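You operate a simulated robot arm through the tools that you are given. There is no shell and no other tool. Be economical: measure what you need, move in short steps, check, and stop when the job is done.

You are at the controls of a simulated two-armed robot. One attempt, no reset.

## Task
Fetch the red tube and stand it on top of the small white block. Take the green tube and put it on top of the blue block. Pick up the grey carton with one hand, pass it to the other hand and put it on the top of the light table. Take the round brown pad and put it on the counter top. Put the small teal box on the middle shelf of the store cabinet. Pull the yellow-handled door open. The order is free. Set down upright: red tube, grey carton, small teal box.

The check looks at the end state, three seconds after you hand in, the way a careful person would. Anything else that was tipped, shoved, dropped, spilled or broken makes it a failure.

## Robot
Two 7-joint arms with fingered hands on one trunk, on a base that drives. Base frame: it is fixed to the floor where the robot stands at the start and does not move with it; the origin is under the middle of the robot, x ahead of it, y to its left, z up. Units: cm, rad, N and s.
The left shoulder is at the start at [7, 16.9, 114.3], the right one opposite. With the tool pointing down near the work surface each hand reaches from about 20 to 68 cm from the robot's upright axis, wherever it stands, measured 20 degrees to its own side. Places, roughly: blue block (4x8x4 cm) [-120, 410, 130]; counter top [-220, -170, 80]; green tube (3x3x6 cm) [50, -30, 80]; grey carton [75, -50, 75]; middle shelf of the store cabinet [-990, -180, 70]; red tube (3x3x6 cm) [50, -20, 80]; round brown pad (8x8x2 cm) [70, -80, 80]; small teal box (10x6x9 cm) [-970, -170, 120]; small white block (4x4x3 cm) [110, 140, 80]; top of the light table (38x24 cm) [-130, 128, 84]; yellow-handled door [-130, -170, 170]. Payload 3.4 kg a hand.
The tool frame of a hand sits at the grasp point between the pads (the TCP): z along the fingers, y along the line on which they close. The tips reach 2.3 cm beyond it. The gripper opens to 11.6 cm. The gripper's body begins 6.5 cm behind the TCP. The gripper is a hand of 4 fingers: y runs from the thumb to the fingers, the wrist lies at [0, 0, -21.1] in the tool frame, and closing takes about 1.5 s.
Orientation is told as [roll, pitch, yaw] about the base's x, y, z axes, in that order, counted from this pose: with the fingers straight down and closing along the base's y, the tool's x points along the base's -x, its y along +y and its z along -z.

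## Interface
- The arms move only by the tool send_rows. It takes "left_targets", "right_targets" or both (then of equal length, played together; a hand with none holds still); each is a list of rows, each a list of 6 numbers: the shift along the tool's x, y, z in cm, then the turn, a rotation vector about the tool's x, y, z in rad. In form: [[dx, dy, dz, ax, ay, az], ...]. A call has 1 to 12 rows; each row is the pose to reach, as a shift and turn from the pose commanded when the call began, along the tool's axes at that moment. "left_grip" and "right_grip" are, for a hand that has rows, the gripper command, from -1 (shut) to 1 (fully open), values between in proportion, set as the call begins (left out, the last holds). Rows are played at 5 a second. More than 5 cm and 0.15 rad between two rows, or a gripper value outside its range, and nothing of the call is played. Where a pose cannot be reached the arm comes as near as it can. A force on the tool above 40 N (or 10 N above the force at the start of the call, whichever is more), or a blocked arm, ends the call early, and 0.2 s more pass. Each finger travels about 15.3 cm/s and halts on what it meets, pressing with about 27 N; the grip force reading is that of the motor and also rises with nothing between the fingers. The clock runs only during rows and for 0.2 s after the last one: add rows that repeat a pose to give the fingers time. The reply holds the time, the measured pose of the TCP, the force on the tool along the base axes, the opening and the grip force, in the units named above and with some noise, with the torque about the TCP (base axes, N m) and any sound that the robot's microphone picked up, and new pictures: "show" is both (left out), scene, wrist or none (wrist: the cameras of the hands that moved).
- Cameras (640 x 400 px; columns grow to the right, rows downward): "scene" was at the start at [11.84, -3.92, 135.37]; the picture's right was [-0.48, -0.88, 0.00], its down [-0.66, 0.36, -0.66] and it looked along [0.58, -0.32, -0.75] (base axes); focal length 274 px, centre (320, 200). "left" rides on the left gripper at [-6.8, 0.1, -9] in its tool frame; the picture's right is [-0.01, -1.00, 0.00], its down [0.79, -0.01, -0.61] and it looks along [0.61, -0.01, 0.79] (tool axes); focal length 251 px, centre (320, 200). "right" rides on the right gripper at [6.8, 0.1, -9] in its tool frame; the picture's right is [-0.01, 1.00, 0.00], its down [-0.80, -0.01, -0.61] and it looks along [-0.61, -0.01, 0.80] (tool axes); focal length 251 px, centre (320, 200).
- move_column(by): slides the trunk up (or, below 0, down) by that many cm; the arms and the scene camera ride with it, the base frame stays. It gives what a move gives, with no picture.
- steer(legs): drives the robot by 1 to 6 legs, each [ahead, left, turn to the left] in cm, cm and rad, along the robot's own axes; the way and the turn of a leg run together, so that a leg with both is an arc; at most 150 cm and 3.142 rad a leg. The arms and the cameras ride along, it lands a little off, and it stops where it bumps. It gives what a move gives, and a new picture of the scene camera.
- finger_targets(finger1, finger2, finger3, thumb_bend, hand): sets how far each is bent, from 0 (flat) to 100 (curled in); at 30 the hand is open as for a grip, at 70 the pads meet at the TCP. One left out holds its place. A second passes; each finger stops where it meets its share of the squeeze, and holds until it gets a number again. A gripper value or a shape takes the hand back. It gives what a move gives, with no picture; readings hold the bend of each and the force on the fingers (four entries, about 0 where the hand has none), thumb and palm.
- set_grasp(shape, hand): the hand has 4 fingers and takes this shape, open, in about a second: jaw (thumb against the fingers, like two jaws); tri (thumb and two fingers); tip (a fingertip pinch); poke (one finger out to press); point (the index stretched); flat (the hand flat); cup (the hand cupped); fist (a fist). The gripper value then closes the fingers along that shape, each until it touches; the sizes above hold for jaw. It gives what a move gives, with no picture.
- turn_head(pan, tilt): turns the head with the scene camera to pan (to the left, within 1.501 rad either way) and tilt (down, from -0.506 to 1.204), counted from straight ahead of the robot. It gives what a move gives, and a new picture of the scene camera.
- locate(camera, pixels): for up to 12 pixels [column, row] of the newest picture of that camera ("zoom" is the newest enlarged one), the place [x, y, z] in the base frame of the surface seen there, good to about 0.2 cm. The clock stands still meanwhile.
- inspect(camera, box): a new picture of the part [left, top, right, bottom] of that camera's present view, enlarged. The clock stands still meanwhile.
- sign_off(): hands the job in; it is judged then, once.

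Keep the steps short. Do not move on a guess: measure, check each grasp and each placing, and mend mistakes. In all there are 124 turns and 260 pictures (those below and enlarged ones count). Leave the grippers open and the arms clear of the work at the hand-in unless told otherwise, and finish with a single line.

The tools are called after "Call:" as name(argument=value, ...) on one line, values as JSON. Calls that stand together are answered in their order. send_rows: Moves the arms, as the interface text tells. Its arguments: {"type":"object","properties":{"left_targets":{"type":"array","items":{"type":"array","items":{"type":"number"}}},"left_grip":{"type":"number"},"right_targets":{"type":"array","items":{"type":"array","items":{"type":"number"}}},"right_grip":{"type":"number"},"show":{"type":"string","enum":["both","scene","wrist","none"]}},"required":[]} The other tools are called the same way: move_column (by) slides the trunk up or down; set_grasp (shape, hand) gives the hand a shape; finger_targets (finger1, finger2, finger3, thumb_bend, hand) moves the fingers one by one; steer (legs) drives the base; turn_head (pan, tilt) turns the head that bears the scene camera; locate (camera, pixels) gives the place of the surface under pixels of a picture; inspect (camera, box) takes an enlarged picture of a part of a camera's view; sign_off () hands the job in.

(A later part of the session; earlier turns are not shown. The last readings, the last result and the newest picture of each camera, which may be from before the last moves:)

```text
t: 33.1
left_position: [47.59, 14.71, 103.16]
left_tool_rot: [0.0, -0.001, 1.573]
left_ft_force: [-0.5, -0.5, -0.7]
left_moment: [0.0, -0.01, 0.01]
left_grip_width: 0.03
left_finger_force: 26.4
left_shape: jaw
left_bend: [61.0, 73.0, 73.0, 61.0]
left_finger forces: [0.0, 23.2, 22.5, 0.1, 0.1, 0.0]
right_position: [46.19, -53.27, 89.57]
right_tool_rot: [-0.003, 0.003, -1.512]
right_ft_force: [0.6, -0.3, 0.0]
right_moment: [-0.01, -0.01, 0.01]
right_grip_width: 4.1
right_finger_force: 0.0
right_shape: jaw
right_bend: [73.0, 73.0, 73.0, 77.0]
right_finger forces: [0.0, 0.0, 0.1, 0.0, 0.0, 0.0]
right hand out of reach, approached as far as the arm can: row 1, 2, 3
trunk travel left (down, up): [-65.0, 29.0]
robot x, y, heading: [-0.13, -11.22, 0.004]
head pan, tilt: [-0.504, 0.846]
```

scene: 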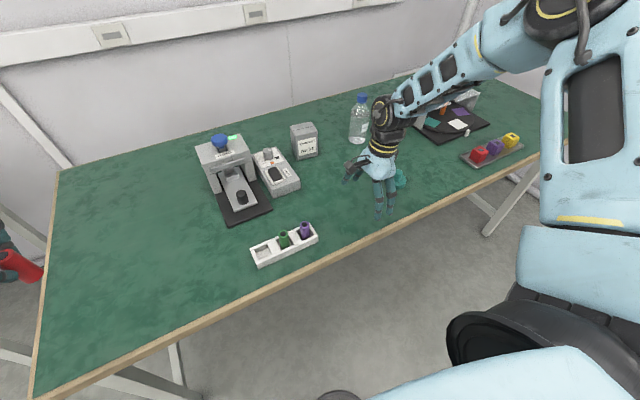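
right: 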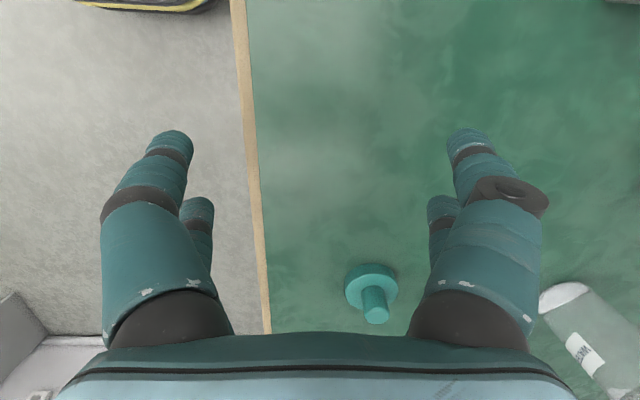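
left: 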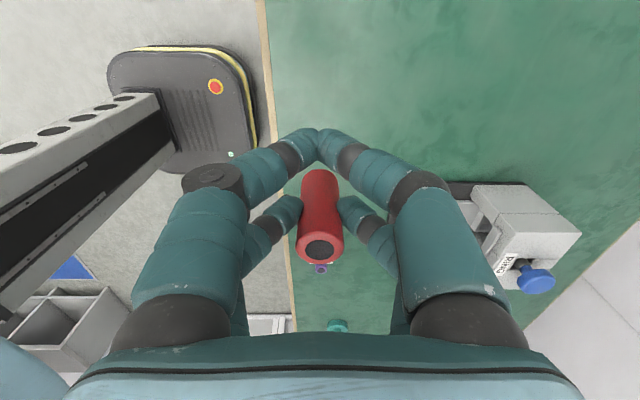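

Straight now at (46.2,-53.3,89.6). I'll turn back to yaw 0 while moving to (46.1,-25.25).

Call:
send_rows(right_targets=[[1, 0, -1, 0, 0, -0.14], [3, 0.2, -1, 0, 0, -0.28], [6, 0.4, -1, 0, 0, -0.42], [9, 0.5, -1, 0, 0, -0.56], [12, 0.7, -1, 0, 0, -0.7], [15, 0.8, -1, 0, 0, -0.84], [18, 1, -1, 0, 0, -0.98], [21, 1.2, -1, 0, 0, -1.12], [24, 1.35, -1, 0, 0, -1.26], [26, 1.45, -1, 0, 0, -1.4], [27.95, 1.55, 0, 0, 0, -1.512], [27.95, 1.55, 2, 0, 0, -1.512]])

```text
t: 35.7
left_position: [47.45, 14.81, 103.17]
left_tool_rot: [0.002, 0.002, 1.573]
left_ft_force: [0.1, 0.2, -0.5]
left_moment: [0.03, -0.01, -0.01]
left_grip_width: 0.0
left_finger_force: 27.0
left_shape: jaw
left_bend: [61.0, 73.0, 73.0, 61.0]
left_finger forces: [0.0, 23.2, 22.6, 0.0, 0.0, 0.0]
right_position: [45.74, -26.05, 87.78]
right_tool_rot: [-0.009, 0.001, -0.005]
right_ft_force: [0.3, -1.6, 0.1]
right_moment: [0.0, 0.02, 0.01]
right_grip_width: 4.09
right_finger_force: 0.0
right_shape: jaw
right_bend: [73.0, 73.0, 73.0, 77.0]
right_finger forces: [0.0, 0.0, 0.1, 0.0, 0.0, 0.0]
right hand out of reach, approached as far as the arm can: row 11, 12
trunk travel left (down, up): [-65.0, 29.0]
robot x, y, heading: [-0.26, -11.04, 0.001]
head pan, tilt: [-0.504, 0.846]
```

scene: 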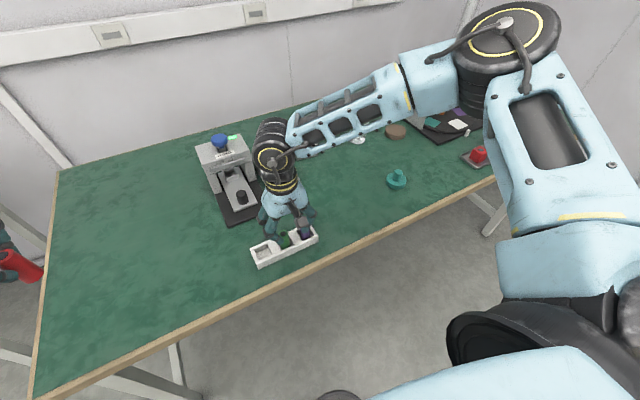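
right: 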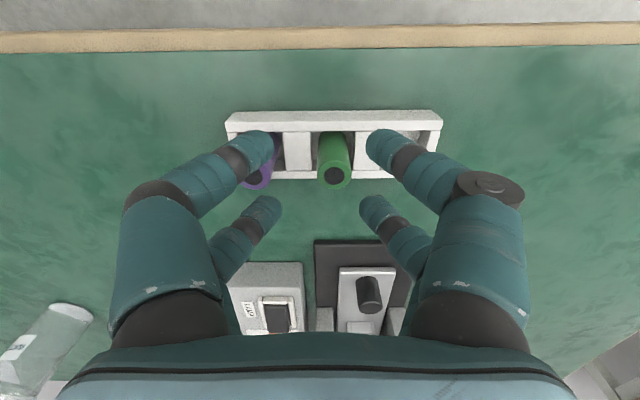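

It is right at the edge of reach. I'll drive left 12 cm and then bring the hand back over the tube with more room.

Call:
steer(legs=[[0, 12, 0]])

Call:
send_rows(right_targets=[[0, -3, 0, 0.009, 0, 0], [-0.2, -6, 0, 0.009, 0, 0], [-0.4, -9, 0, 0.009, 0, 0], [-0.4, -11.2, 0, 0.009, 0, 0], [-0.4, -11.2, 0, 0.009, 0, 0]], show="wrist")

```text
t: 37.0
left_position: [47.34, 26.83, 103.14]
left_tool_rot: [0.001, 0.0, 1.576]
left_ft_force: [0.0, 0.1, -1.1]
left_moment: [0.01, 0.01, 0.0]
left_grip_width: 0.0
left_finger_force: 27.1
left_shape: jaw
left_bend: [61.0, 73.0, 73.0, 61.0]
left_finger forces: [0.0, 23.2, 22.6, 0.0, 0.0, 0.1]
right_position: [45.78, -13.9, 87.74]
right_tool_rot: [-0.011, -0.001, -0.001]
right_ft_force: [-0.1, 0.3, -0.7]
right_moment: [0.0, -0.02, 0.0]
right_grip_width: 4.08
right_finger_force: 0.1
right_shape: jaw
right_bend: [73.0, 73.0, 73.0, 77.0]
right_finger forces: [0.1, 0.0, 0.0, 0.0, 0.0, 0.0]
trunk travel left (down, up): [-65.0, 29.0]
robot x, y, heading: [-0.28, 0.82, 0.008]
head pan, tilt: [-0.504, 0.846]
```

scene: 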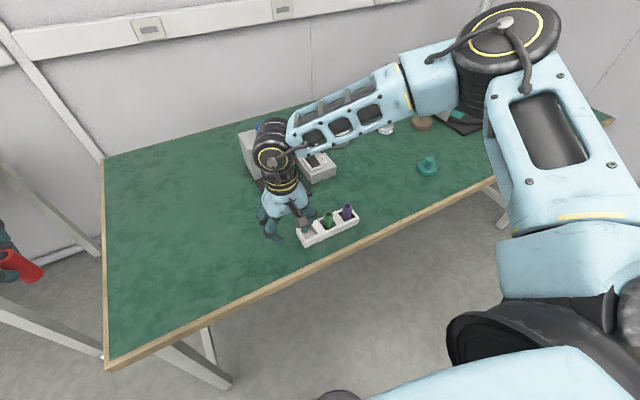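

```text
t: 38.1
left_position: [47.37, 27.03, 103.09]
left_tool_rot: [0.001, -0.001, 1.576]
left_ft_force: [0.5, 0.3, -0.5]
left_moment: [0.01, -0.03, -0.03]
left_grip_width: 0.03
left_finger_force: 26.9
left_shape: jaw
left_bend: [61.0, 73.0, 73.0, 61.0]
left_finger forces: [0.0, 23.3, 22.5, 0.0, 0.0, 0.0]
right_position: [46.32, -24.85, 87.96]
right_tool_rot: [-0.022, 0.0, -0.003]
right_ft_force: [0.3, -0.2, -0.3]
right_moment: [0.0, 0.0, 0.03]
right_grip_width: 4.09
right_finger_force: 0.3
right_shape: jaw
right_bend: [73.0, 73.0, 73.0, 77.0]
right_finger forces: [0.1, 0.1, 0.0, 0.0, 0.0, 0.0]
trunk travel left (down, up): [-65.0, 29.0]
robot x, y, heading: [0.02, 0.65, 0.004]
head pan, tilt: [-0.504, 0.846]
```

right: 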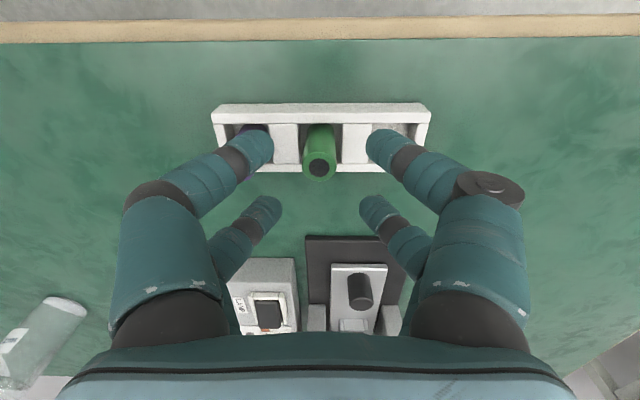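

Nearly there: (46.3,-24.85). I'll correct by -0.4 in y, narrow to about 3.3 cm and lower to z 82.5 first, then check.

Call:
send_rows(right_targets=[[0.2, -0.4, 0, -0.02, 0, 0], [0.2, -0.4, 0, -0.02, 0, 0], [0.2, -0.4, 2, -0.02, 0, 0], [0.2, -0.4, 4, -0.02, 0, 0], [0.2, -0.4, 4, -0.02, 0, 0]], show="wrist", right_grip=-0.4)

Call:
locate(camera="right", pixels=[[320, 210], [250, 215], [385, 215], [265, 150], [380, 150]])

```text
t: 39.4
left_position: [47.29, 26.94, 103.21]
left_tool_rot: [0.001, 0.001, 1.575]
left_ft_force: [0.7, 0.6, -0.6]
left_moment: [0.01, -0.03, 0.03]
left_grip_width: 0.03
left_finger_force: 27.5
left_shape: jaw
left_bend: [61.0, 73.0, 73.0, 61.0]
left_finger forces: [0.1, 23.3, 22.5, 0.0, 0.0, 0.1]
right_position: [46.07, -25.35, 83.87]
right_tool_rot: [-0.001, -0.001, -0.003]
right_ft_force: [0.0, 0.4, 0.3]
right_moment: [0.0, 0.03, -0.02]
right_grip_width: 3.53
right_finger_force: 0.0
right_shape: jaw
right_bend: [73.0, 73.0, 73.0, 77.0]
right_finger forces: [0.0, 0.1, 0.0, 0.0, 0.0, 0.0]
trunk travel left (down, up): [-65.0, 29.0]
robot x, y, heading: [0.05, 0.74, 0.002]
head pan, tilt: [-0.504, 0.846]
```

right: 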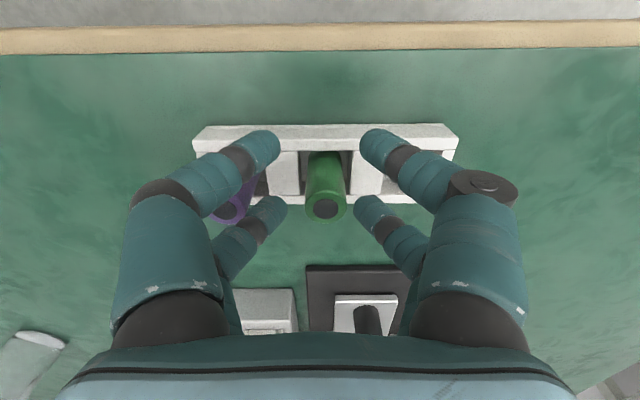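

```text
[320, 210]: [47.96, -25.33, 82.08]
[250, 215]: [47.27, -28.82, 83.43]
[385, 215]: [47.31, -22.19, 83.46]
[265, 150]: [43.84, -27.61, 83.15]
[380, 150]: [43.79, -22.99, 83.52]
```

Rear pair aligned with the green tube (48.0,-25.3), about 0.8 cm clearance to purple. I'll lower 2.5 cm, then close.

Call:
send_rows(right_targets=[[0, 0, 1.2, 0, 0, 0], [0, 0, 2.4, 0, 0, 0], [0, 0, 2.4, 0, 0, 0]], show="none")

Call:
send_rows(right_targets=[[0, 0, 0, 0, 0, 0], [0, 0, 0, 0, 0, 0], [0, 0, 0, 0, 0, 0], [0, 0, 0, 0, 0, 0], [0, 0, 0, 0, 0, 0], [0, 0, 0, 0, 0, 0]], show="wrist", right_grip=-1)

```text
t: 40.1
left_position: [47.36, 26.86, 103.1]
left_tool_rot: [0.0, 0.0, 1.577]
left_ft_force: [-0.1, -0.3, -0.7]
left_moment: [0.07, -0.01, -0.01]
left_grip_width: 0.01
left_finger_force: 27.3
left_shape: jaw
left_bend: [61.0, 73.0, 73.0, 61.0]
left_finger forces: [0.0, 23.2, 22.4, 0.0, 0.0, 0.0]
right_position: [45.96, -25.51, 81.54]
right_tool_rot: [0.0, -0.001, -0.001]
right_ft_force: [-0.7, 0.3, 0.0]
right_moment: [-0.03, -0.03, -0.02]
right_grip_width: 3.52
right_finger_force: 0.1
right_shape: jaw
right_bend: [73.0, 73.0, 73.0, 77.0]
right_finger forces: [0.1, 0.0, 0.1, 0.0, 0.1, 0.0]
trunk travel left (down, up): [-65.0, 29.0]
robot x, y, heading: [0.23, 0.8, 0.005]
head pan, tilt: [-0.504, 0.846]
```

```text
t: 41.5
left_position: [47.37, 26.93, 103.22]
left_tool_rot: [0.001, 0.001, 1.576]
left_ft_force: [0.1, 0.5, -0.8]
left_moment: [0.04, -0.01, 0.0]
left_grip_width: 0.02
left_finger_force: 26.5
left_shape: jaw
left_bend: [61.0, 73.0, 73.0, 61.0]
left_finger forces: [0.0, 23.3, 22.5, 0.0, 0.1, 0.0]
right_position: [45.97, -25.55, 81.44]
right_tool_rot: [0.001, -0.001, 0.0]
right_ft_force: [-0.4, 0.6, -0.5]
right_moment: [0.0, 0.01, -0.01]
right_grip_width: 0.0
right_finger_force: 27.5
right_shape: jaw
right_bend: [62.0, 73.0, 73.0, 62.0]
right_finger forces: [0.1, 24.1, 24.2, 0.1, 0.1, 0.1]
trunk travel left (down, up): [-65.0, 29.0]
robot x, y, heading: [0.03, 0.58, 0.009]
head pan, tilt: [-0.504, 0.846]
```

right: 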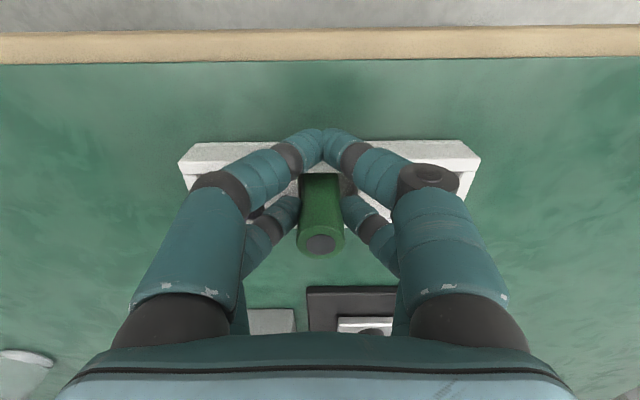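

Gripped (24 N on two digits). I'll lift straight up.

Call:
send_rows(right_targets=[[0, 0, -2, 0, 0, 0], [0, 0, -5, 0, 0, 0], [0, 0, -9, 0, 0, 0], [0, 0, -13, 0, 0, 0], [0, 0, -17, 0, 0, 0], [0, 0, -20, 0, 0, 0], [0, 0, -20, 0, 0, 0]])

Call:
turn_head(pan=0.9, tilt=0.4)

```text
t: 43.1
left_position: [47.38, 26.94, 103.18]
left_tool_rot: [0.001, 0.0, 1.577]
left_ft_force: [0.0, -0.9, -0.4]
left_moment: [0.02, 0.01, 0.01]
left_grip_width: 0.0
left_finger_force: 27.1
left_shape: jaw
left_bend: [61.0, 73.0, 73.0, 61.0]
left_finger forces: [0.1, 23.2, 22.4, 0.0, 0.1, 0.0]
right_position: [46.09, -25.39, 101.49]
right_tool_rot: [-0.001, -0.001, -0.002]
right_ft_force: [0.1, 0.2, -0.2]
right_moment: [0.03, 0.01, -0.01]
right_grip_width: 0.01
right_finger_force: 26.7
right_shape: jaw
right_bend: [62.0, 73.0, 73.0, 62.0]
right_finger forces: [0.0, 23.9, 23.8, 0.0, 0.0, 0.0]
trunk travel left (down, up): [-65.0, 29.0]
robot x, y, heading: [0.15, 0.75, 0.007]
head pan, tilt: [-0.504, 0.846]
```

scene: 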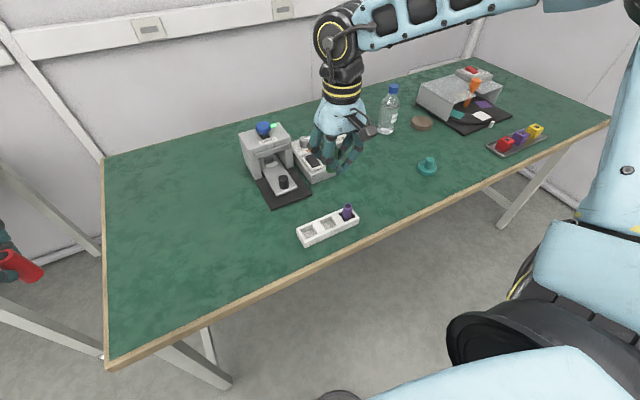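
right: 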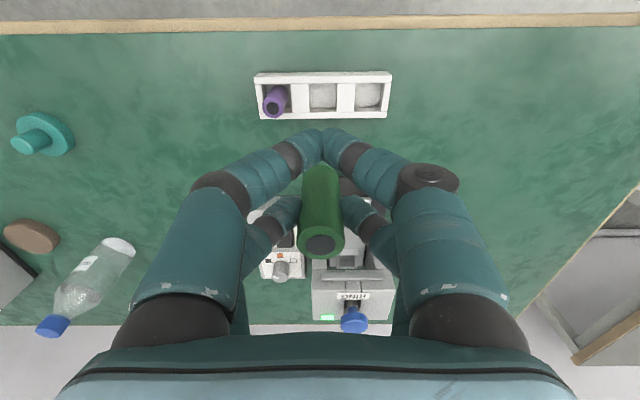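

```text
t: 44.7
left_position: [47.29, 26.9, 103.12]
left_tool_rot: [-0.001, 0.0, 1.577]
left_ft_force: [-1.5, 0.4, -0.3]
left_moment: [0.01, -0.04, -0.02]
left_grip_width: 0.0
left_finger_force: 27.1
left_shape: jaw
left_bend: [61.0, 73.0, 73.0, 61.0]
left_finger forces: [0.1, 23.2, 22.5, 0.1, 0.0, 0.0]
right_position: [45.99, -25.43, 101.54]
right_tool_rot: [0.001, 0.0, 0.0]
right_ft_force: [0.5, -0.1, 0.2]
right_moment: [0.0, 0.0, 0.0]
right_grip_width: 0.0
right_finger_force: 27.1
right_shape: jaw
right_bend: [62.0, 73.0, 73.0, 62.0]
right_finger forces: [0.0, 23.8, 23.9, 0.1, 0.0, 0.0]
trunk travel left (down, up): [-65.0, 29.0]
robot x, y, heading: [0.11, 0.85, -0.0]
head pan, tilt: [0.901, 0.4]
```

scene: 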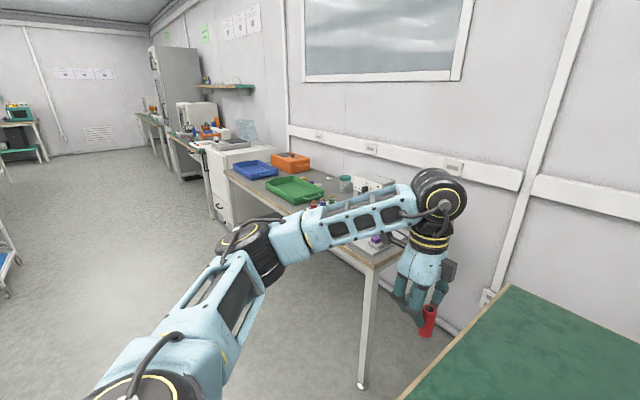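

Both tubes are held. The next bench runs along the same wall. I'll enlarge it and measure its edge and objects.

Call:
inspect(camera="scene", box=[220, 140, 420, 265])

Call:
locate(camera="zoom", pixels=[[515, 395], [200, 270], [30, 120], [503, 333], [480, 300], [350, 230], [330, 190], [230, 200], [400, 130], [110, 115], [220, 70], [450, 140]])

Call:
locate(camera="scene", pixels=[[360, 385], [215, 215], [300, 330], [100, 250], [510, 285], [20, 160]])

```text
3.20 times, centred on (320, 202) of scene
```

zoom: 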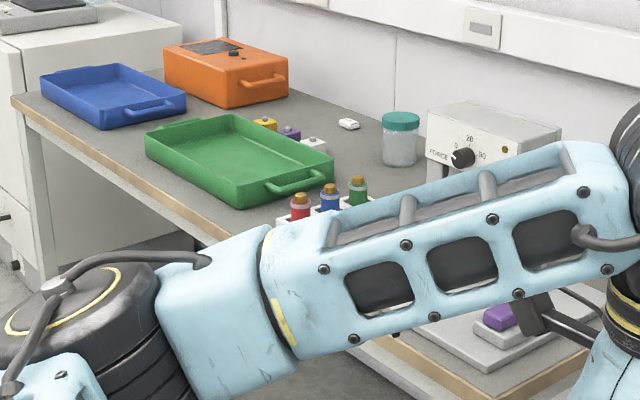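

```text
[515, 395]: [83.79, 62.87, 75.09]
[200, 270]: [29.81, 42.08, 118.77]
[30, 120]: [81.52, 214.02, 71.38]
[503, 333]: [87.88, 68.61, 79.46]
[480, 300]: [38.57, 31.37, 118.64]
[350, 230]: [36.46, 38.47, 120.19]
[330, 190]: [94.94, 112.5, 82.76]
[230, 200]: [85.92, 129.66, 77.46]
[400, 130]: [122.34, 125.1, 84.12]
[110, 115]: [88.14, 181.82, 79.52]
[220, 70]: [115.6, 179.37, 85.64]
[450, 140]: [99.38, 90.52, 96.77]
```

```text
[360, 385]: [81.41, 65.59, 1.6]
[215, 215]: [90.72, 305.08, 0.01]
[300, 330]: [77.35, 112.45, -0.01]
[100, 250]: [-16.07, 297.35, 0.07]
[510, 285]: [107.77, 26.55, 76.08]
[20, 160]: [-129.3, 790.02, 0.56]
```

The bench edge is at x≈80, top z≈77. I'll drive left along y to about 137 (floor clear, hands at z 100) and look.

Call:
steer(legs=[[0, 137, 0]])

Call:
turn_head(pan=-0.1, tilt=0.55)

```text
t: 51.3
left_position: [42.26, 160.04, 103.13]
left_tool_rot: [-0.001, -0.001, 1.623]
left_ft_force: [-0.3, -0.9, 0.0]
left_moment: [0.04, 0.01, 0.01]
left_grip_width: 0.0
left_finger_force: 26.7
left_shape: jaw
left_bend: [61.0, 73.0, 73.0, 61.0]
left_finger forces: [0.0, 23.2, 22.5, 0.0, 0.0, 0.0]
right_position: [43.43, 107.76, 101.56]
right_tool_rot: [-0.001, 0.001, 0.044]
right_ft_force: [-0.5, 0.3, -0.4]
right_moment: [-0.02, 0.0, -0.01]
right_grip_width: 0.0
right_finger_force: 27.4
right_shape: jaw
right_bend: [62.0, 73.0, 73.0, 62.0]
right_finger forces: [0.0, 23.8, 23.8, 0.0, 0.0, 0.0]
trunk travel left (down, up): [-65.0, 29.0]
robot x, y, heading: [-4.06, 131.72, 0.056]
head pan, tilt: [0.901, 0.4]
```

scene: 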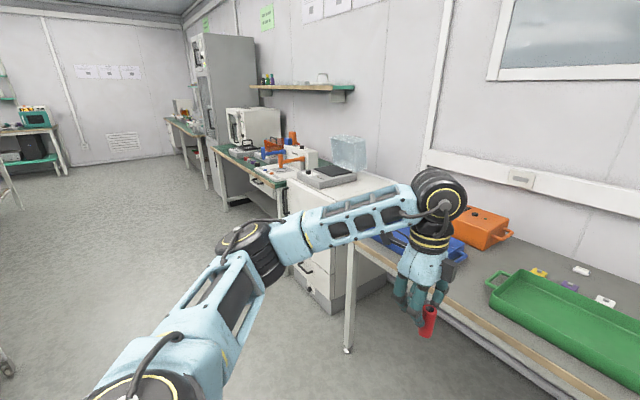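

```text
t: 52.5
left_position: [42.23, 160.07, 103.12]
left_tool_rot: [0.001, -0.001, 1.624]
left_ft_force: [0.3, 0.1, 0.0]
left_moment: [-0.01, 0.03, -0.01]
left_grip_width: 0.01
left_finger_force: 26.8
left_shape: jaw
left_bend: [61.0, 73.0, 73.0, 61.0]
left_finger forces: [0.1, 23.3, 22.4, 0.0, 0.0, 0.0]
right_position: [43.37, 107.68, 101.55]
right_tool_rot: [-0.001, -0.001, 0.045]
right_ft_force: [-0.1, -0.4, 0.5]
right_moment: [-0.01, 0.03, -0.03]
right_grip_width: 0.01
right_finger_force: 26.8
right_shape: jaw
right_bend: [62.0, 73.0, 73.0, 62.0]
right_finger forces: [0.0, 23.9, 23.8, 0.1, 0.0, 0.0]
trunk travel left (down, up): [-65.0, 29.0]
robot x, y, heading: [-4.04, 132.08, 0.058]
head pan, tilt: [-0.099, 0.55]
```

scene: 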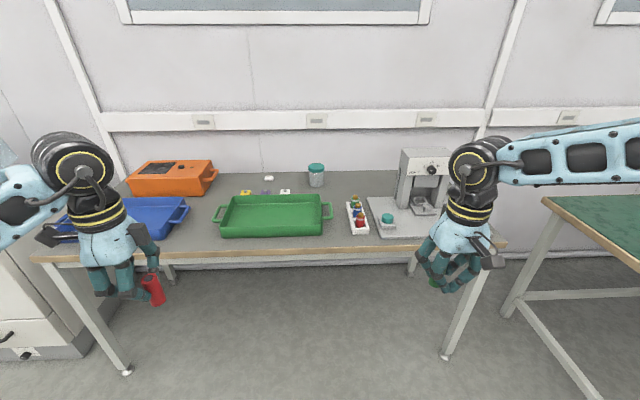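

Call:
inspect(camera="scene", box=[200, 150, 360, 250])

Call:
locate(camera="zoom", pixels=[[275, 112], [340, 165], [340, 157], [265, 165], [180, 172], [70, 280], [250, 190], [260, 395], [460, 80], [520, 250], [330, 172], [352, 172]])

```text
4.00 times, centred on (280, 200) of scene
```

zoom: 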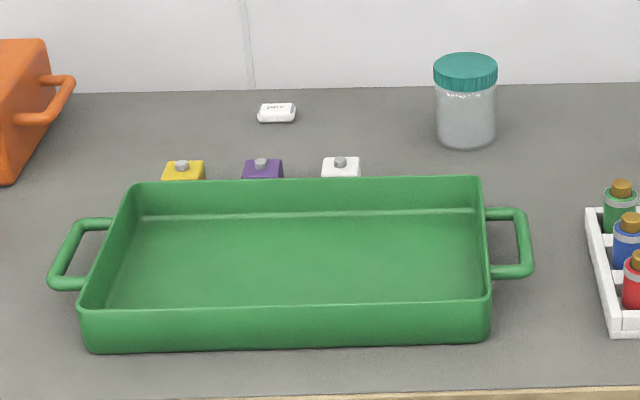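

```text
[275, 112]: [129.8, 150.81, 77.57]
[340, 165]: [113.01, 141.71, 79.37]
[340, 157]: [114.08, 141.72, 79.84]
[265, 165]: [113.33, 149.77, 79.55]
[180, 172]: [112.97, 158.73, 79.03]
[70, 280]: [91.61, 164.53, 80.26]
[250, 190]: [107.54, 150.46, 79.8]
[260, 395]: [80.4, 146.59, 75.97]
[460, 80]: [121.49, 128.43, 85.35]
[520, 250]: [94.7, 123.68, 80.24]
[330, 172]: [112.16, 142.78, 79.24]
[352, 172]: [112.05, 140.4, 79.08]
```

The white block with a small knob on top is at about (113.3,141.7). It is far in, so I need to know how close the base can go. I'll look at my own base and column in the left camera.

Call:
inspect(camera="left", box=[0, 0, 640, 400])

Call:
inspect(camera="scene", box=[255, 175, 319, 215])

Call:
locate(camera="zoom", pixels=[[300, 125], [300, 145], [270, 165], [330, 165], [275, 145], [325, 145]])

```text
1.00 times, centred on (320, 200) of left (not enlarged: the box is as wide or as high as the picture)
```

zoom: 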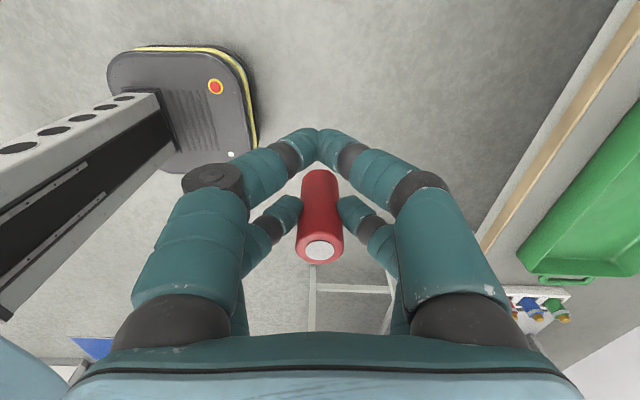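

```text
10.00 times, centred on (287, 195) of scene
```

zoom: 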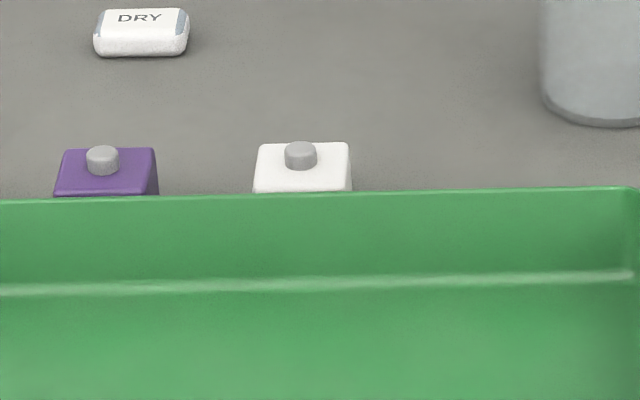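

```text
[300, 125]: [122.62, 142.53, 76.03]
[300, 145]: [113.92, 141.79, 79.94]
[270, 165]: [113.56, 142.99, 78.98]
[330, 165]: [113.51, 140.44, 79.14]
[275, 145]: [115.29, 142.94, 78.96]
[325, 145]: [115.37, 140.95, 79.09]
```

The block has a peg (top z 79.94 at about (114.3,141.8)), so the tube probably fits over it. Now I'll measure my own base front and column in the left view, plus the tube's end.

Call:
inspect(camera="left", box=[0, 0, 640, 400])

Call:
locate(camera="zoom", pixels=[[255, 130], [245, 85], [180, 150], [165, 95], [120, 95], [60, 140], [230, 155], [160, 50], [320, 250], [320, 262], [320, 185], [320, 215]])

```text
1.00 times, centred on (320, 200) of left (not enlarged: the box is as wide or as high as the picture)
```

zoom: 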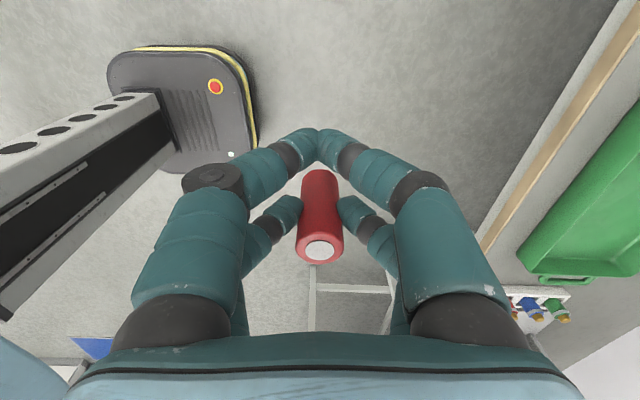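

```text
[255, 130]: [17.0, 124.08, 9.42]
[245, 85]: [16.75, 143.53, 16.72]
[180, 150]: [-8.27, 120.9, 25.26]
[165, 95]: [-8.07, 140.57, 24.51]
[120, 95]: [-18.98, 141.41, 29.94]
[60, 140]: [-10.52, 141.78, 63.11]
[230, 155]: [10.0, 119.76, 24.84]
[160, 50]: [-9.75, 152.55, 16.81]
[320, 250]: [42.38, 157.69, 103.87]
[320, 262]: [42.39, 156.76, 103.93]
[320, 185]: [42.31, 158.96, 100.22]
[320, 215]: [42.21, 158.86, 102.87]
```

My base front is only 21 cm ahead and 25 cm high, and the column is 4 cm behind the axis, so I can slide in under the bench. I'll raise the right hand 12 cm first for clearance above the dial device, then straighten and drive ahead 50.

Call:
send_rows(right_targets=[[0, 0, -4, 0, 0, 0], [0, 0, -8, 0, 0, 0], [0, 0, -12, 0, 0, 0], [0, 0, -12, 0, 0, 0]], show="none")

Call:
steer(legs=[[0, -4, -0.058], [50, 0, 0]])

```text
t: 53.5
left_position: [42.22, 160.07, 103.18]
left_tool_rot: [-0.001, 0.001, 1.624]
left_ft_force: [0.2, 0.0, -0.9]
left_moment: [0.07, -0.04, 0.01]
left_grip_width: 0.0
left_finger_force: 27.0
left_shape: jaw
left_bend: [61.0, 73.0, 73.0, 61.0]
left_finger forces: [0.0, 23.3, 22.5, 0.0, 0.1, 0.1]
right_position: [43.15, 107.54, 113.29]
right_tool_rot: [0.0, -0.002, 0.044]
right_ft_force: [-0.5, 0.3, -0.4]
right_moment: [-0.02, 0.05, -0.01]
right_grip_width: 0.0
right_finger_force: 26.9
right_shape: jaw
right_bend: [62.0, 73.0, 73.0, 62.0]
right_finger forces: [0.1, 23.8, 23.3, 0.0, 0.1, 0.0]
trunk travel left (down, up): [-65.0, 29.0]
robot x, y, heading: [-4.11, 131.53, 0.05]
head pan, tilt: [-0.099, 0.55]
```

```text
t: 57.0
left_position: [94.13, 154.04, 103.25]
left_tool_rot: [0.001, 0.0, 1.578]
left_ft_force: [-0.8, 0.9, -0.3]
left_moment: [0.03, -0.02, -0.01]
left_grip_width: 0.0
left_finger_force: 27.1
left_shape: jaw
left_bend: [61.0, 73.0, 73.0, 61.0]
left_finger forces: [0.0, 23.3, 22.4, 0.0, 0.0, 0.1]
right_position: [92.84, 101.55, 113.2]
right_tool_rot: [0.001, 0.0, -0.002]
right_ft_force: [-0.7, 0.1, -0.9]
right_moment: [0.0, 0.0, -0.03]
right_grip_width: 0.0
right_finger_force: 27.2
right_shape: jaw
right_bend: [62.0, 73.0, 73.0, 62.0]
right_finger forces: [0.0, 23.8, 23.4, 0.0, 0.0, 0.0]
trunk travel left (down, up): [-65.0, 29.0]
robot x, y, heading: [46.7, 127.89, 0.011]
head pan, tilt: [-0.099, 0.55]
```

scene: 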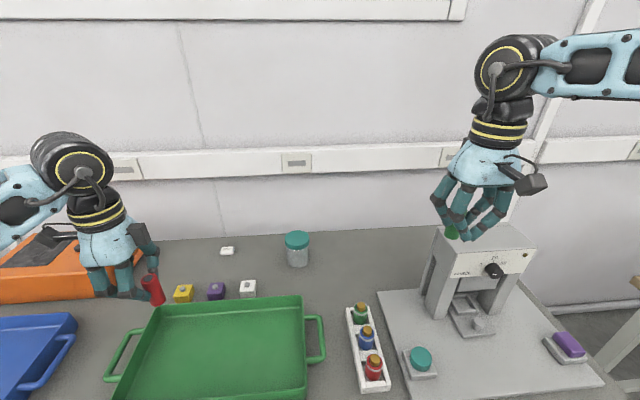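

Clear everywhere. I'll go 14 cm more ahead, then measure the white block and the held red tube precisely.

Call:
steer(legs=[[14, 0, 0]])

Call:
inspect(camera="scene", box=[120, 240, 312, 360])

```text
t: 58.3
left_position: [108.64, 154.02, 103.24]
left_tool_rot: [-0.002, -0.002, 1.574]
left_ft_force: [-0.1, -1.1, -0.4]
left_moment: [0.05, 0.02, 0.01]
left_grip_width: 0.01
left_finger_force: 27.1
left_shape: jaw
left_bend: [61.0, 73.0, 73.0, 61.0]
left_finger forces: [0.0, 23.2, 22.6, 0.0, 0.1, 0.1]
right_position: [106.99, 101.46, 113.35]
right_tool_rot: [0.001, -0.002, -0.005]
right_ft_force: [-0.2, -0.6, -0.4]
right_moment: [-0.01, 0.01, 0.01]
right_grip_width: 0.0
right_finger_force: 26.8
right_shape: jaw
right_bend: [62.0, 73.0, 73.0, 62.0]
right_finger forces: [0.0, 23.9, 23.4, 0.0, 0.0, 0.1]
trunk travel left (down, up): [-65.0, 29.0]
robot x, y, heading: [61.32, 127.64, 0.005]
head pan, tilt: [-0.099, 0.55]
```

scene: 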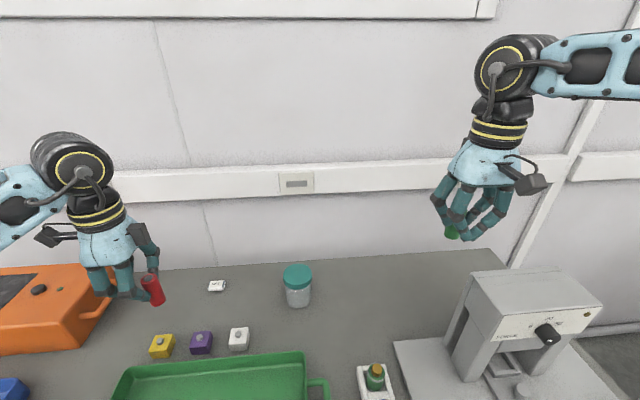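

```text
3.33 times, centred on (216, 300) of scene
```

zoom: 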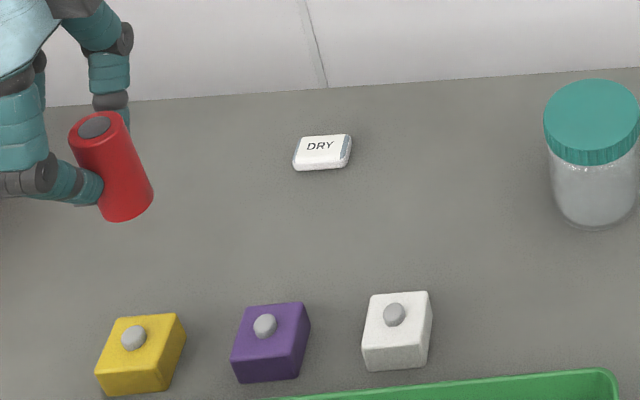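

Call:
inspect(camera="scene", box=[216, 320, 264, 350])

Call:
locate(camera="zoom", pixels=[[285, 115], [305, 150], [300, 190], [250, 170], [360, 170], [260, 120], [385, 115], [195, 195], [395, 195], [395, 100], [190, 230], [220, 115]])

Call:
inspect(camera="scene", box=[130, 265, 178, 310])

Call:
locate(camera="zoom", pixels=[[200, 100], [205, 130], [250, 300], [260, 200], [300, 300], [280, 330]])

```text
13.33 times, centred on (240, 335) of scene
```

zoom: 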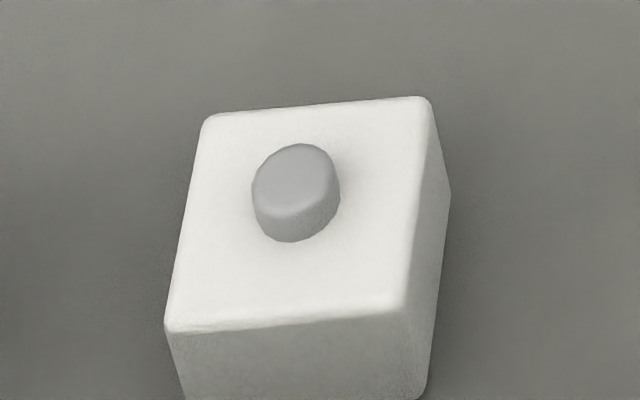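

```text
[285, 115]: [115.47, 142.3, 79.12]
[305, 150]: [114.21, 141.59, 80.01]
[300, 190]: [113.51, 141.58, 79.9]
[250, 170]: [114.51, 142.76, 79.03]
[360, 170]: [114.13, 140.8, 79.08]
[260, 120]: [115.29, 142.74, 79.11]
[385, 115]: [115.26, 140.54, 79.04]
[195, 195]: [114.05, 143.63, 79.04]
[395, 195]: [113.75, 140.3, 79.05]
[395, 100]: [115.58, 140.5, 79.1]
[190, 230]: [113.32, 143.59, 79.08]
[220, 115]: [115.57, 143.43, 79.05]
```

```text
8.89 times, centred on (154, 288) of scene
```

zoom: 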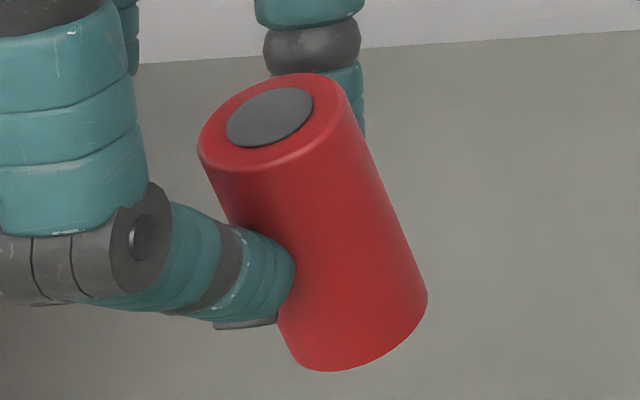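

```text
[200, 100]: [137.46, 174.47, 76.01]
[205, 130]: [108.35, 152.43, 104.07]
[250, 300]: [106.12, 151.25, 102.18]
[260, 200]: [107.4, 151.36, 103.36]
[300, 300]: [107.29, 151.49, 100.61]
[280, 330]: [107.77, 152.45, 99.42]
```

Peg centre ≈ (113.65,141.7), top 79.95; block top 79.05. Now I'll measure the held tube's top disc from both cameras to get its offset from the TCP.

Call:
locate(camera="zoom", pixels=[[270, 117], [240, 125], [300, 108], [400, 250], [330, 365], [420, 300]])

Call:
inspect(camera="left", box=[272, 160, 368, 280])

Call:
locate(camera="zoom", pixels=[[320, 300], [265, 300], [375, 300], [320, 260], [320, 340], [320, 200], [320, 60], [280, 60], [360, 60]])

```text
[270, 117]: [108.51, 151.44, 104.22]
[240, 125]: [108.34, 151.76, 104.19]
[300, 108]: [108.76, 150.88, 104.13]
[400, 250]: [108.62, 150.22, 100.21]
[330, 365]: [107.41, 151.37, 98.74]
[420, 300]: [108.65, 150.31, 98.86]
```

```text
3.33 times, centred on (320, 220) of left
```

zoom: 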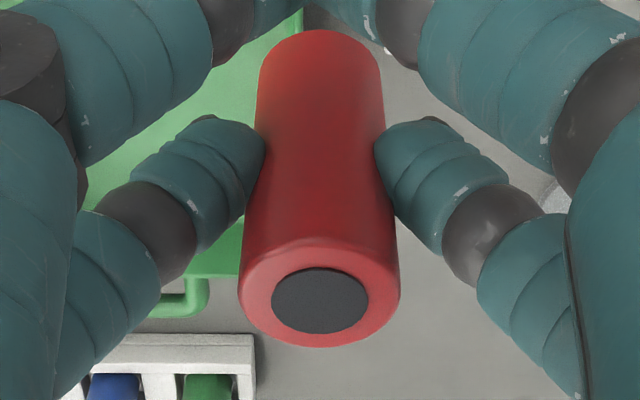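

```text
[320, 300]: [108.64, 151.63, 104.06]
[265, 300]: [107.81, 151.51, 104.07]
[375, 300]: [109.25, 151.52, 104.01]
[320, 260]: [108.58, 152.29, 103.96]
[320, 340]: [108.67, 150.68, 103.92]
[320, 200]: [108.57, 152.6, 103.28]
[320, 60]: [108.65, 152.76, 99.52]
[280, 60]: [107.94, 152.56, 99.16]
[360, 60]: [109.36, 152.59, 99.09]
```

Tube axis (108.6,151.55), bottom about z 98.1. I'll move +5.0 in x and -9.9 in y, and lower to 1.7 cm above the peg.

Call:
send_rows(left_targets=[[3, -1.5, 0, 0, 0, 0], [6.5, -3.2, 0, 0, 0, 0], [9.9, -5, 0, 0, 0, 0], [9.9, -5, 4, 0, 0, 0], [9.9, -5, 8, 0, 0, 0], [9.9, -5, 12, 0, 0, 0], [9.9, -5, 16.4, 0, 0, 0], [9.9, -5, 16.4, 0, 0, 0]])

Call:
inspect(camera="scene", box=[190, 265, 286, 355])

Call:
locate(camera="zoom", pixels=[[320, 100], [320, 200], [320, 250], [320, 300]])

```text
t: 60.1
left_position: [113.64, 143.91, 86.55]
left_tool_rot: [-0.001, -0.001, 1.575]
left_ft_force: [-0.3, -0.8, -0.2]
left_moment: [0.01, -0.05, -0.03]
left_grip_width: 0.0
left_finger_force: 27.2
left_shape: jaw
left_bend: [61.0, 73.0, 73.0, 61.0]
left_finger forces: [0.1, 21.8, 22.1, 0.0, 0.0, 0.1]
right_position: [107.19, 101.35, 113.22]
right_tool_rot: [0.001, 0.0, -0.007]
right_ft_force: [0.4, 0.2, -0.8]
right_moment: [-0.02, -0.02, 0.01]
right_grip_width: 0.0
right_finger_force: 27.1
right_shape: jaw
right_bend: [62.0, 73.0, 73.0, 62.0]
right_finger forces: [0.0, 23.8, 23.3, 0.1, 0.0, 0.0]
trunk travel left (down, up): [-65.0, 29.0]
robot x, y, heading: [61.49, 127.8, 0.0]
head pan, tilt: [-0.099, 0.55]
```

scene: 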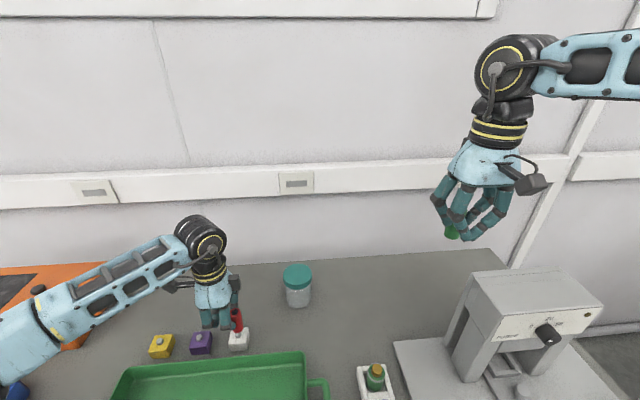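
left: 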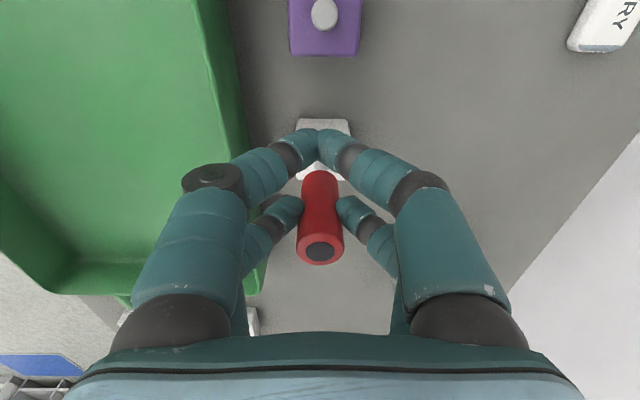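

```text
4.44 times, centred on (238, 310) of scene
```

zoom: 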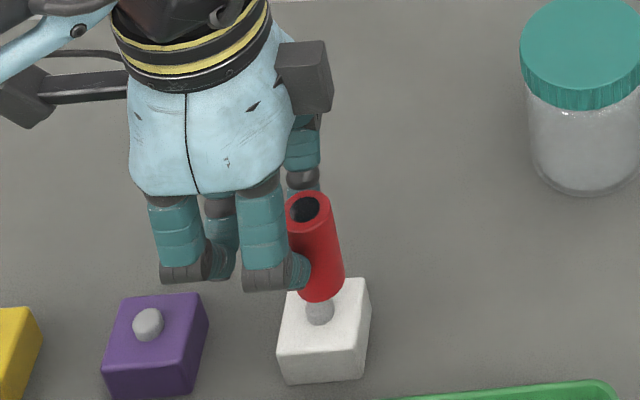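

```text
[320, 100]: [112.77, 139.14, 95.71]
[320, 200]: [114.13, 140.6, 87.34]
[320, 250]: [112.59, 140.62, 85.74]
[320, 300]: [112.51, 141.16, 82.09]
```

Call:
inspect(camera="scene", box=[222, 303, 262, 353])

Call:
locate(camera="zoom", pixels=[[280, 180], [240, 170], [330, 160], [285, 120], [290, 200], [285, 60], [255, 60], [325, 60], [285, 225], [300, 207]])

```text
8.00 times, centred on (242, 328) of scene
```

zoom: 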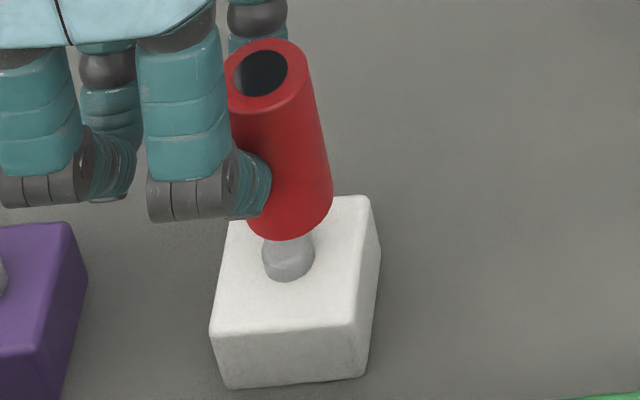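

```text
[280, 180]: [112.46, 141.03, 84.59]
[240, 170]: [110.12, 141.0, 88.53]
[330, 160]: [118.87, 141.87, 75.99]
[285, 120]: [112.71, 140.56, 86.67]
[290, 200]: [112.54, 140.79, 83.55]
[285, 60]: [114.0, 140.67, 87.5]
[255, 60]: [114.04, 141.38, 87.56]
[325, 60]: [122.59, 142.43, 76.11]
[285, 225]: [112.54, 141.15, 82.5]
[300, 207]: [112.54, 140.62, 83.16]
```

The tube bottom is about 0.35 cm too far to -y versus the peg (axis y 141.3 against 141.7). I'll shift +0.35 in y and lower gently in small steps until contact.

Call:
send_rows(left_targets=[[-0.35, 0, 0, 0, 0, 0], [-0.35, 0, 0.6, 0, 0, 0], [-0.35, 0, 1.0, 0, 0, 0], [-0.35, 0, 1.3, 0, 0, 0], [-0.35, 0, 1.5, 0, 0, 0], [-0.35, 0, 1.7, 0, 0, 0], [-0.35, 0, 1.7, 0, 0, 0]], show="none")

Call:
inspect(camera="scene", box=[222, 303, 262, 353])

```text
t: 61.7
left_position: [113.79, 144.18, 84.81]
left_tool_rot: [0.001, 0.0, 1.575]
left_ft_force: [0.5, -0.4, -0.4]
left_moment: [0.02, 0.0, 0.02]
left_grip_width: 0.0
left_finger_force: 27.4
left_shape: jaw
left_bend: [61.0, 73.0, 73.0, 61.0]
left_finger forces: [0.2, 21.7, 22.2, 0.0, 0.1, 0.0]
right_position: [107.14, 101.38, 113.3]
right_tool_rot: [-0.002, 0.001, -0.003]
right_ft_force: [0.2, -0.4, -0.3]
right_moment: [-0.01, 0.04, -0.01]
right_grip_width: 0.0
right_finger_force: 27.3
right_shape: jaw
right_bend: [62.0, 73.0, 73.0, 62.0]
right_finger forces: [0.0, 23.8, 23.3, 0.0, 0.1, 0.1]
trunk travel left (down, up): [-65.0, 29.0]
robot x, y, heading: [61.34, 128.05, 0.007]
head pan, tilt: [-0.099, 0.55]
```

```text
8.00 times, centred on (242, 328) of scene
```

zoom: 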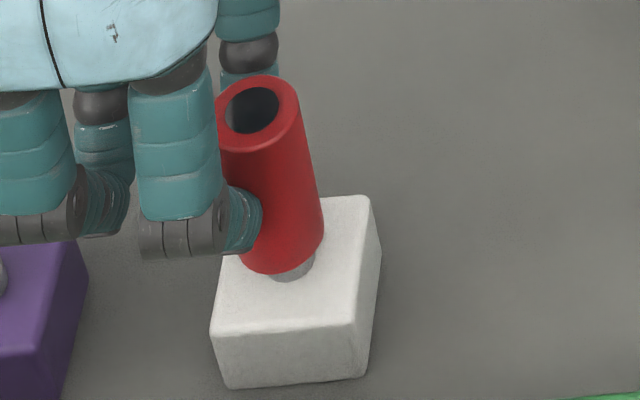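

The tube is hollow (bore visible), so it should slide over the peg. It looks aligned to within about 1–2 mm. I'll lower further in small steps and read the force.

Call:
send_rows(left_targets=[[0, 0, 0.2, 0, 0, 0], [0, 0, 0.4, 0, 0, 0], [0, 0, 0.6, 0, 0, 0], [0, 0, 0.6, 0, 0, 0]], show="none")

Call:
inspect(camera="scene", box=[222, 303, 262, 353])

Call:
locate(camera="zoom", pixels=[[240, 185], [285, 175], [262, 95], [265, 155], [225, 125], [300, 115], [265, 150], [270, 210], [285, 240], [280, 265]])

```text
t: 62.7
left_position: [113.72, 144.37, 84.37]
left_tool_rot: [0.001, 0.0, 1.574]
left_ft_force: [0.3, -0.6, -0.7]
left_moment: [-0.02, 0.0, -0.03]
left_grip_width: 0.0
left_finger_force: 26.8
left_shape: jaw
left_bend: [61.0, 73.0, 73.0, 61.0]
left_finger forces: [0.0, 21.7, 22.1, 0.0, 0.1, 0.0]
right_position: [107.12, 101.45, 113.3]
right_tool_rot: [-0.001, -0.002, -0.004]
right_ft_force: [0.9, -0.9, -0.8]
right_moment: [0.0, 0.04, 0.03]
right_grip_width: 0.03
right_finger_force: 27.1
right_shape: jaw
right_bend: [62.0, 73.0, 73.0, 62.0]
right_finger forces: [0.0, 23.8, 23.3, 0.0, 0.0, 0.1]
trunk travel left (down, up): [-65.0, 29.0]
robot x, y, heading: [60.98, 127.7, 0.001]
head pan, tilt: [-0.099, 0.55]
```

```text
8.00 times, centred on (242, 328) of scene
```

zoom: 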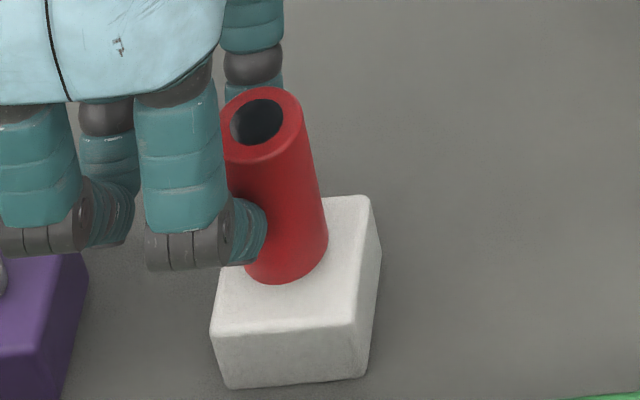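

```text
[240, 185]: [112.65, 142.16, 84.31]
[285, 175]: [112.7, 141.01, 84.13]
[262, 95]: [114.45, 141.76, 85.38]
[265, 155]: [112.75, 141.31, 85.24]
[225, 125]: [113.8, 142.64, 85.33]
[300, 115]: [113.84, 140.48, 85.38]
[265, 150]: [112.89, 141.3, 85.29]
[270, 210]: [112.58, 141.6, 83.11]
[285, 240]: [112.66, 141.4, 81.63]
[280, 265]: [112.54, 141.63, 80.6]
```

The tube top is at z 85.4, so its bottom (about 79.4) has already passed the peg top (79.95) without force: it is going over the peg. I'll lower the last 0.4 cm.

Call:
send_rows(left_targets=[[0, 0, 0.15, 0, 0, 0], [0, 0, 0.3, 0, 0, 0], [0, 0, 0.45, 0, 0, 0], [0, 0, 0.45, 0, 0, 0]], show="none")

Call:
inspect(camera="scene", box=[222, 303, 262, 353])

Call:
locate(camera="zoom", pixels=[[225, 132], [300, 122], [265, 165], [280, 275], [285, 283], [262, 105]])

```text
t: 63.7
left_position: [113.8, 144.43, 83.93]
left_tool_rot: [0.001, 0.0, 1.574]
left_ft_force: [0.8, -0.4, 0.2]
left_moment: [0.04, -0.02, 0.01]
left_grip_width: 0.01
left_finger_force: 27.1
left_shape: jaw
left_bend: [61.0, 73.0, 73.0, 61.0]
left_finger forces: [0.0, 21.8, 22.1, 0.0, 0.0, 0.0]
right_position: [107.11, 101.29, 113.21]
right_tool_rot: [0.001, -0.001, -0.005]
right_ft_force: [-0.3, -0.4, -1.2]
right_moment: [-0.03, -0.01, 0.0]
right_grip_width: 0.01
right_finger_force: 26.7
right_shape: jaw
right_bend: [62.0, 73.0, 73.0, 62.0]
right_finger forces: [0.0, 23.9, 23.3, 0.0, 0.0, 0.0]
trunk travel left (down, up): [-65.0, 29.0]
robot x, y, heading: [61.48, 128.06, 0.007]
head pan, tilt: [-0.099, 0.55]
```

```text
8.00 times, centred on (242, 328) of scene
```

zoom: 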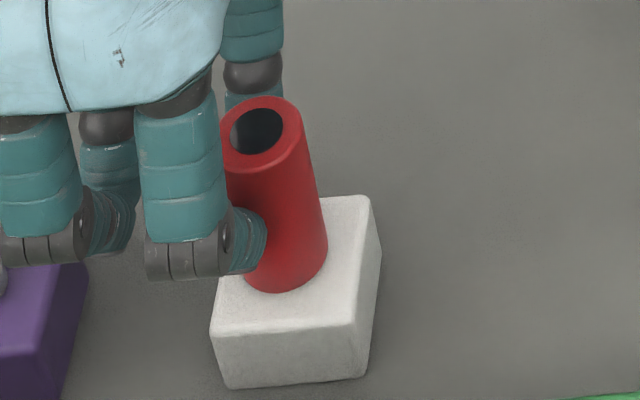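

```text
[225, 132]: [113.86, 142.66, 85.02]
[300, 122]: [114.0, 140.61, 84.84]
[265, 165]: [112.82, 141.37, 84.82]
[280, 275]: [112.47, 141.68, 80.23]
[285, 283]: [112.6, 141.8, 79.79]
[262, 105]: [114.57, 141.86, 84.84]
```

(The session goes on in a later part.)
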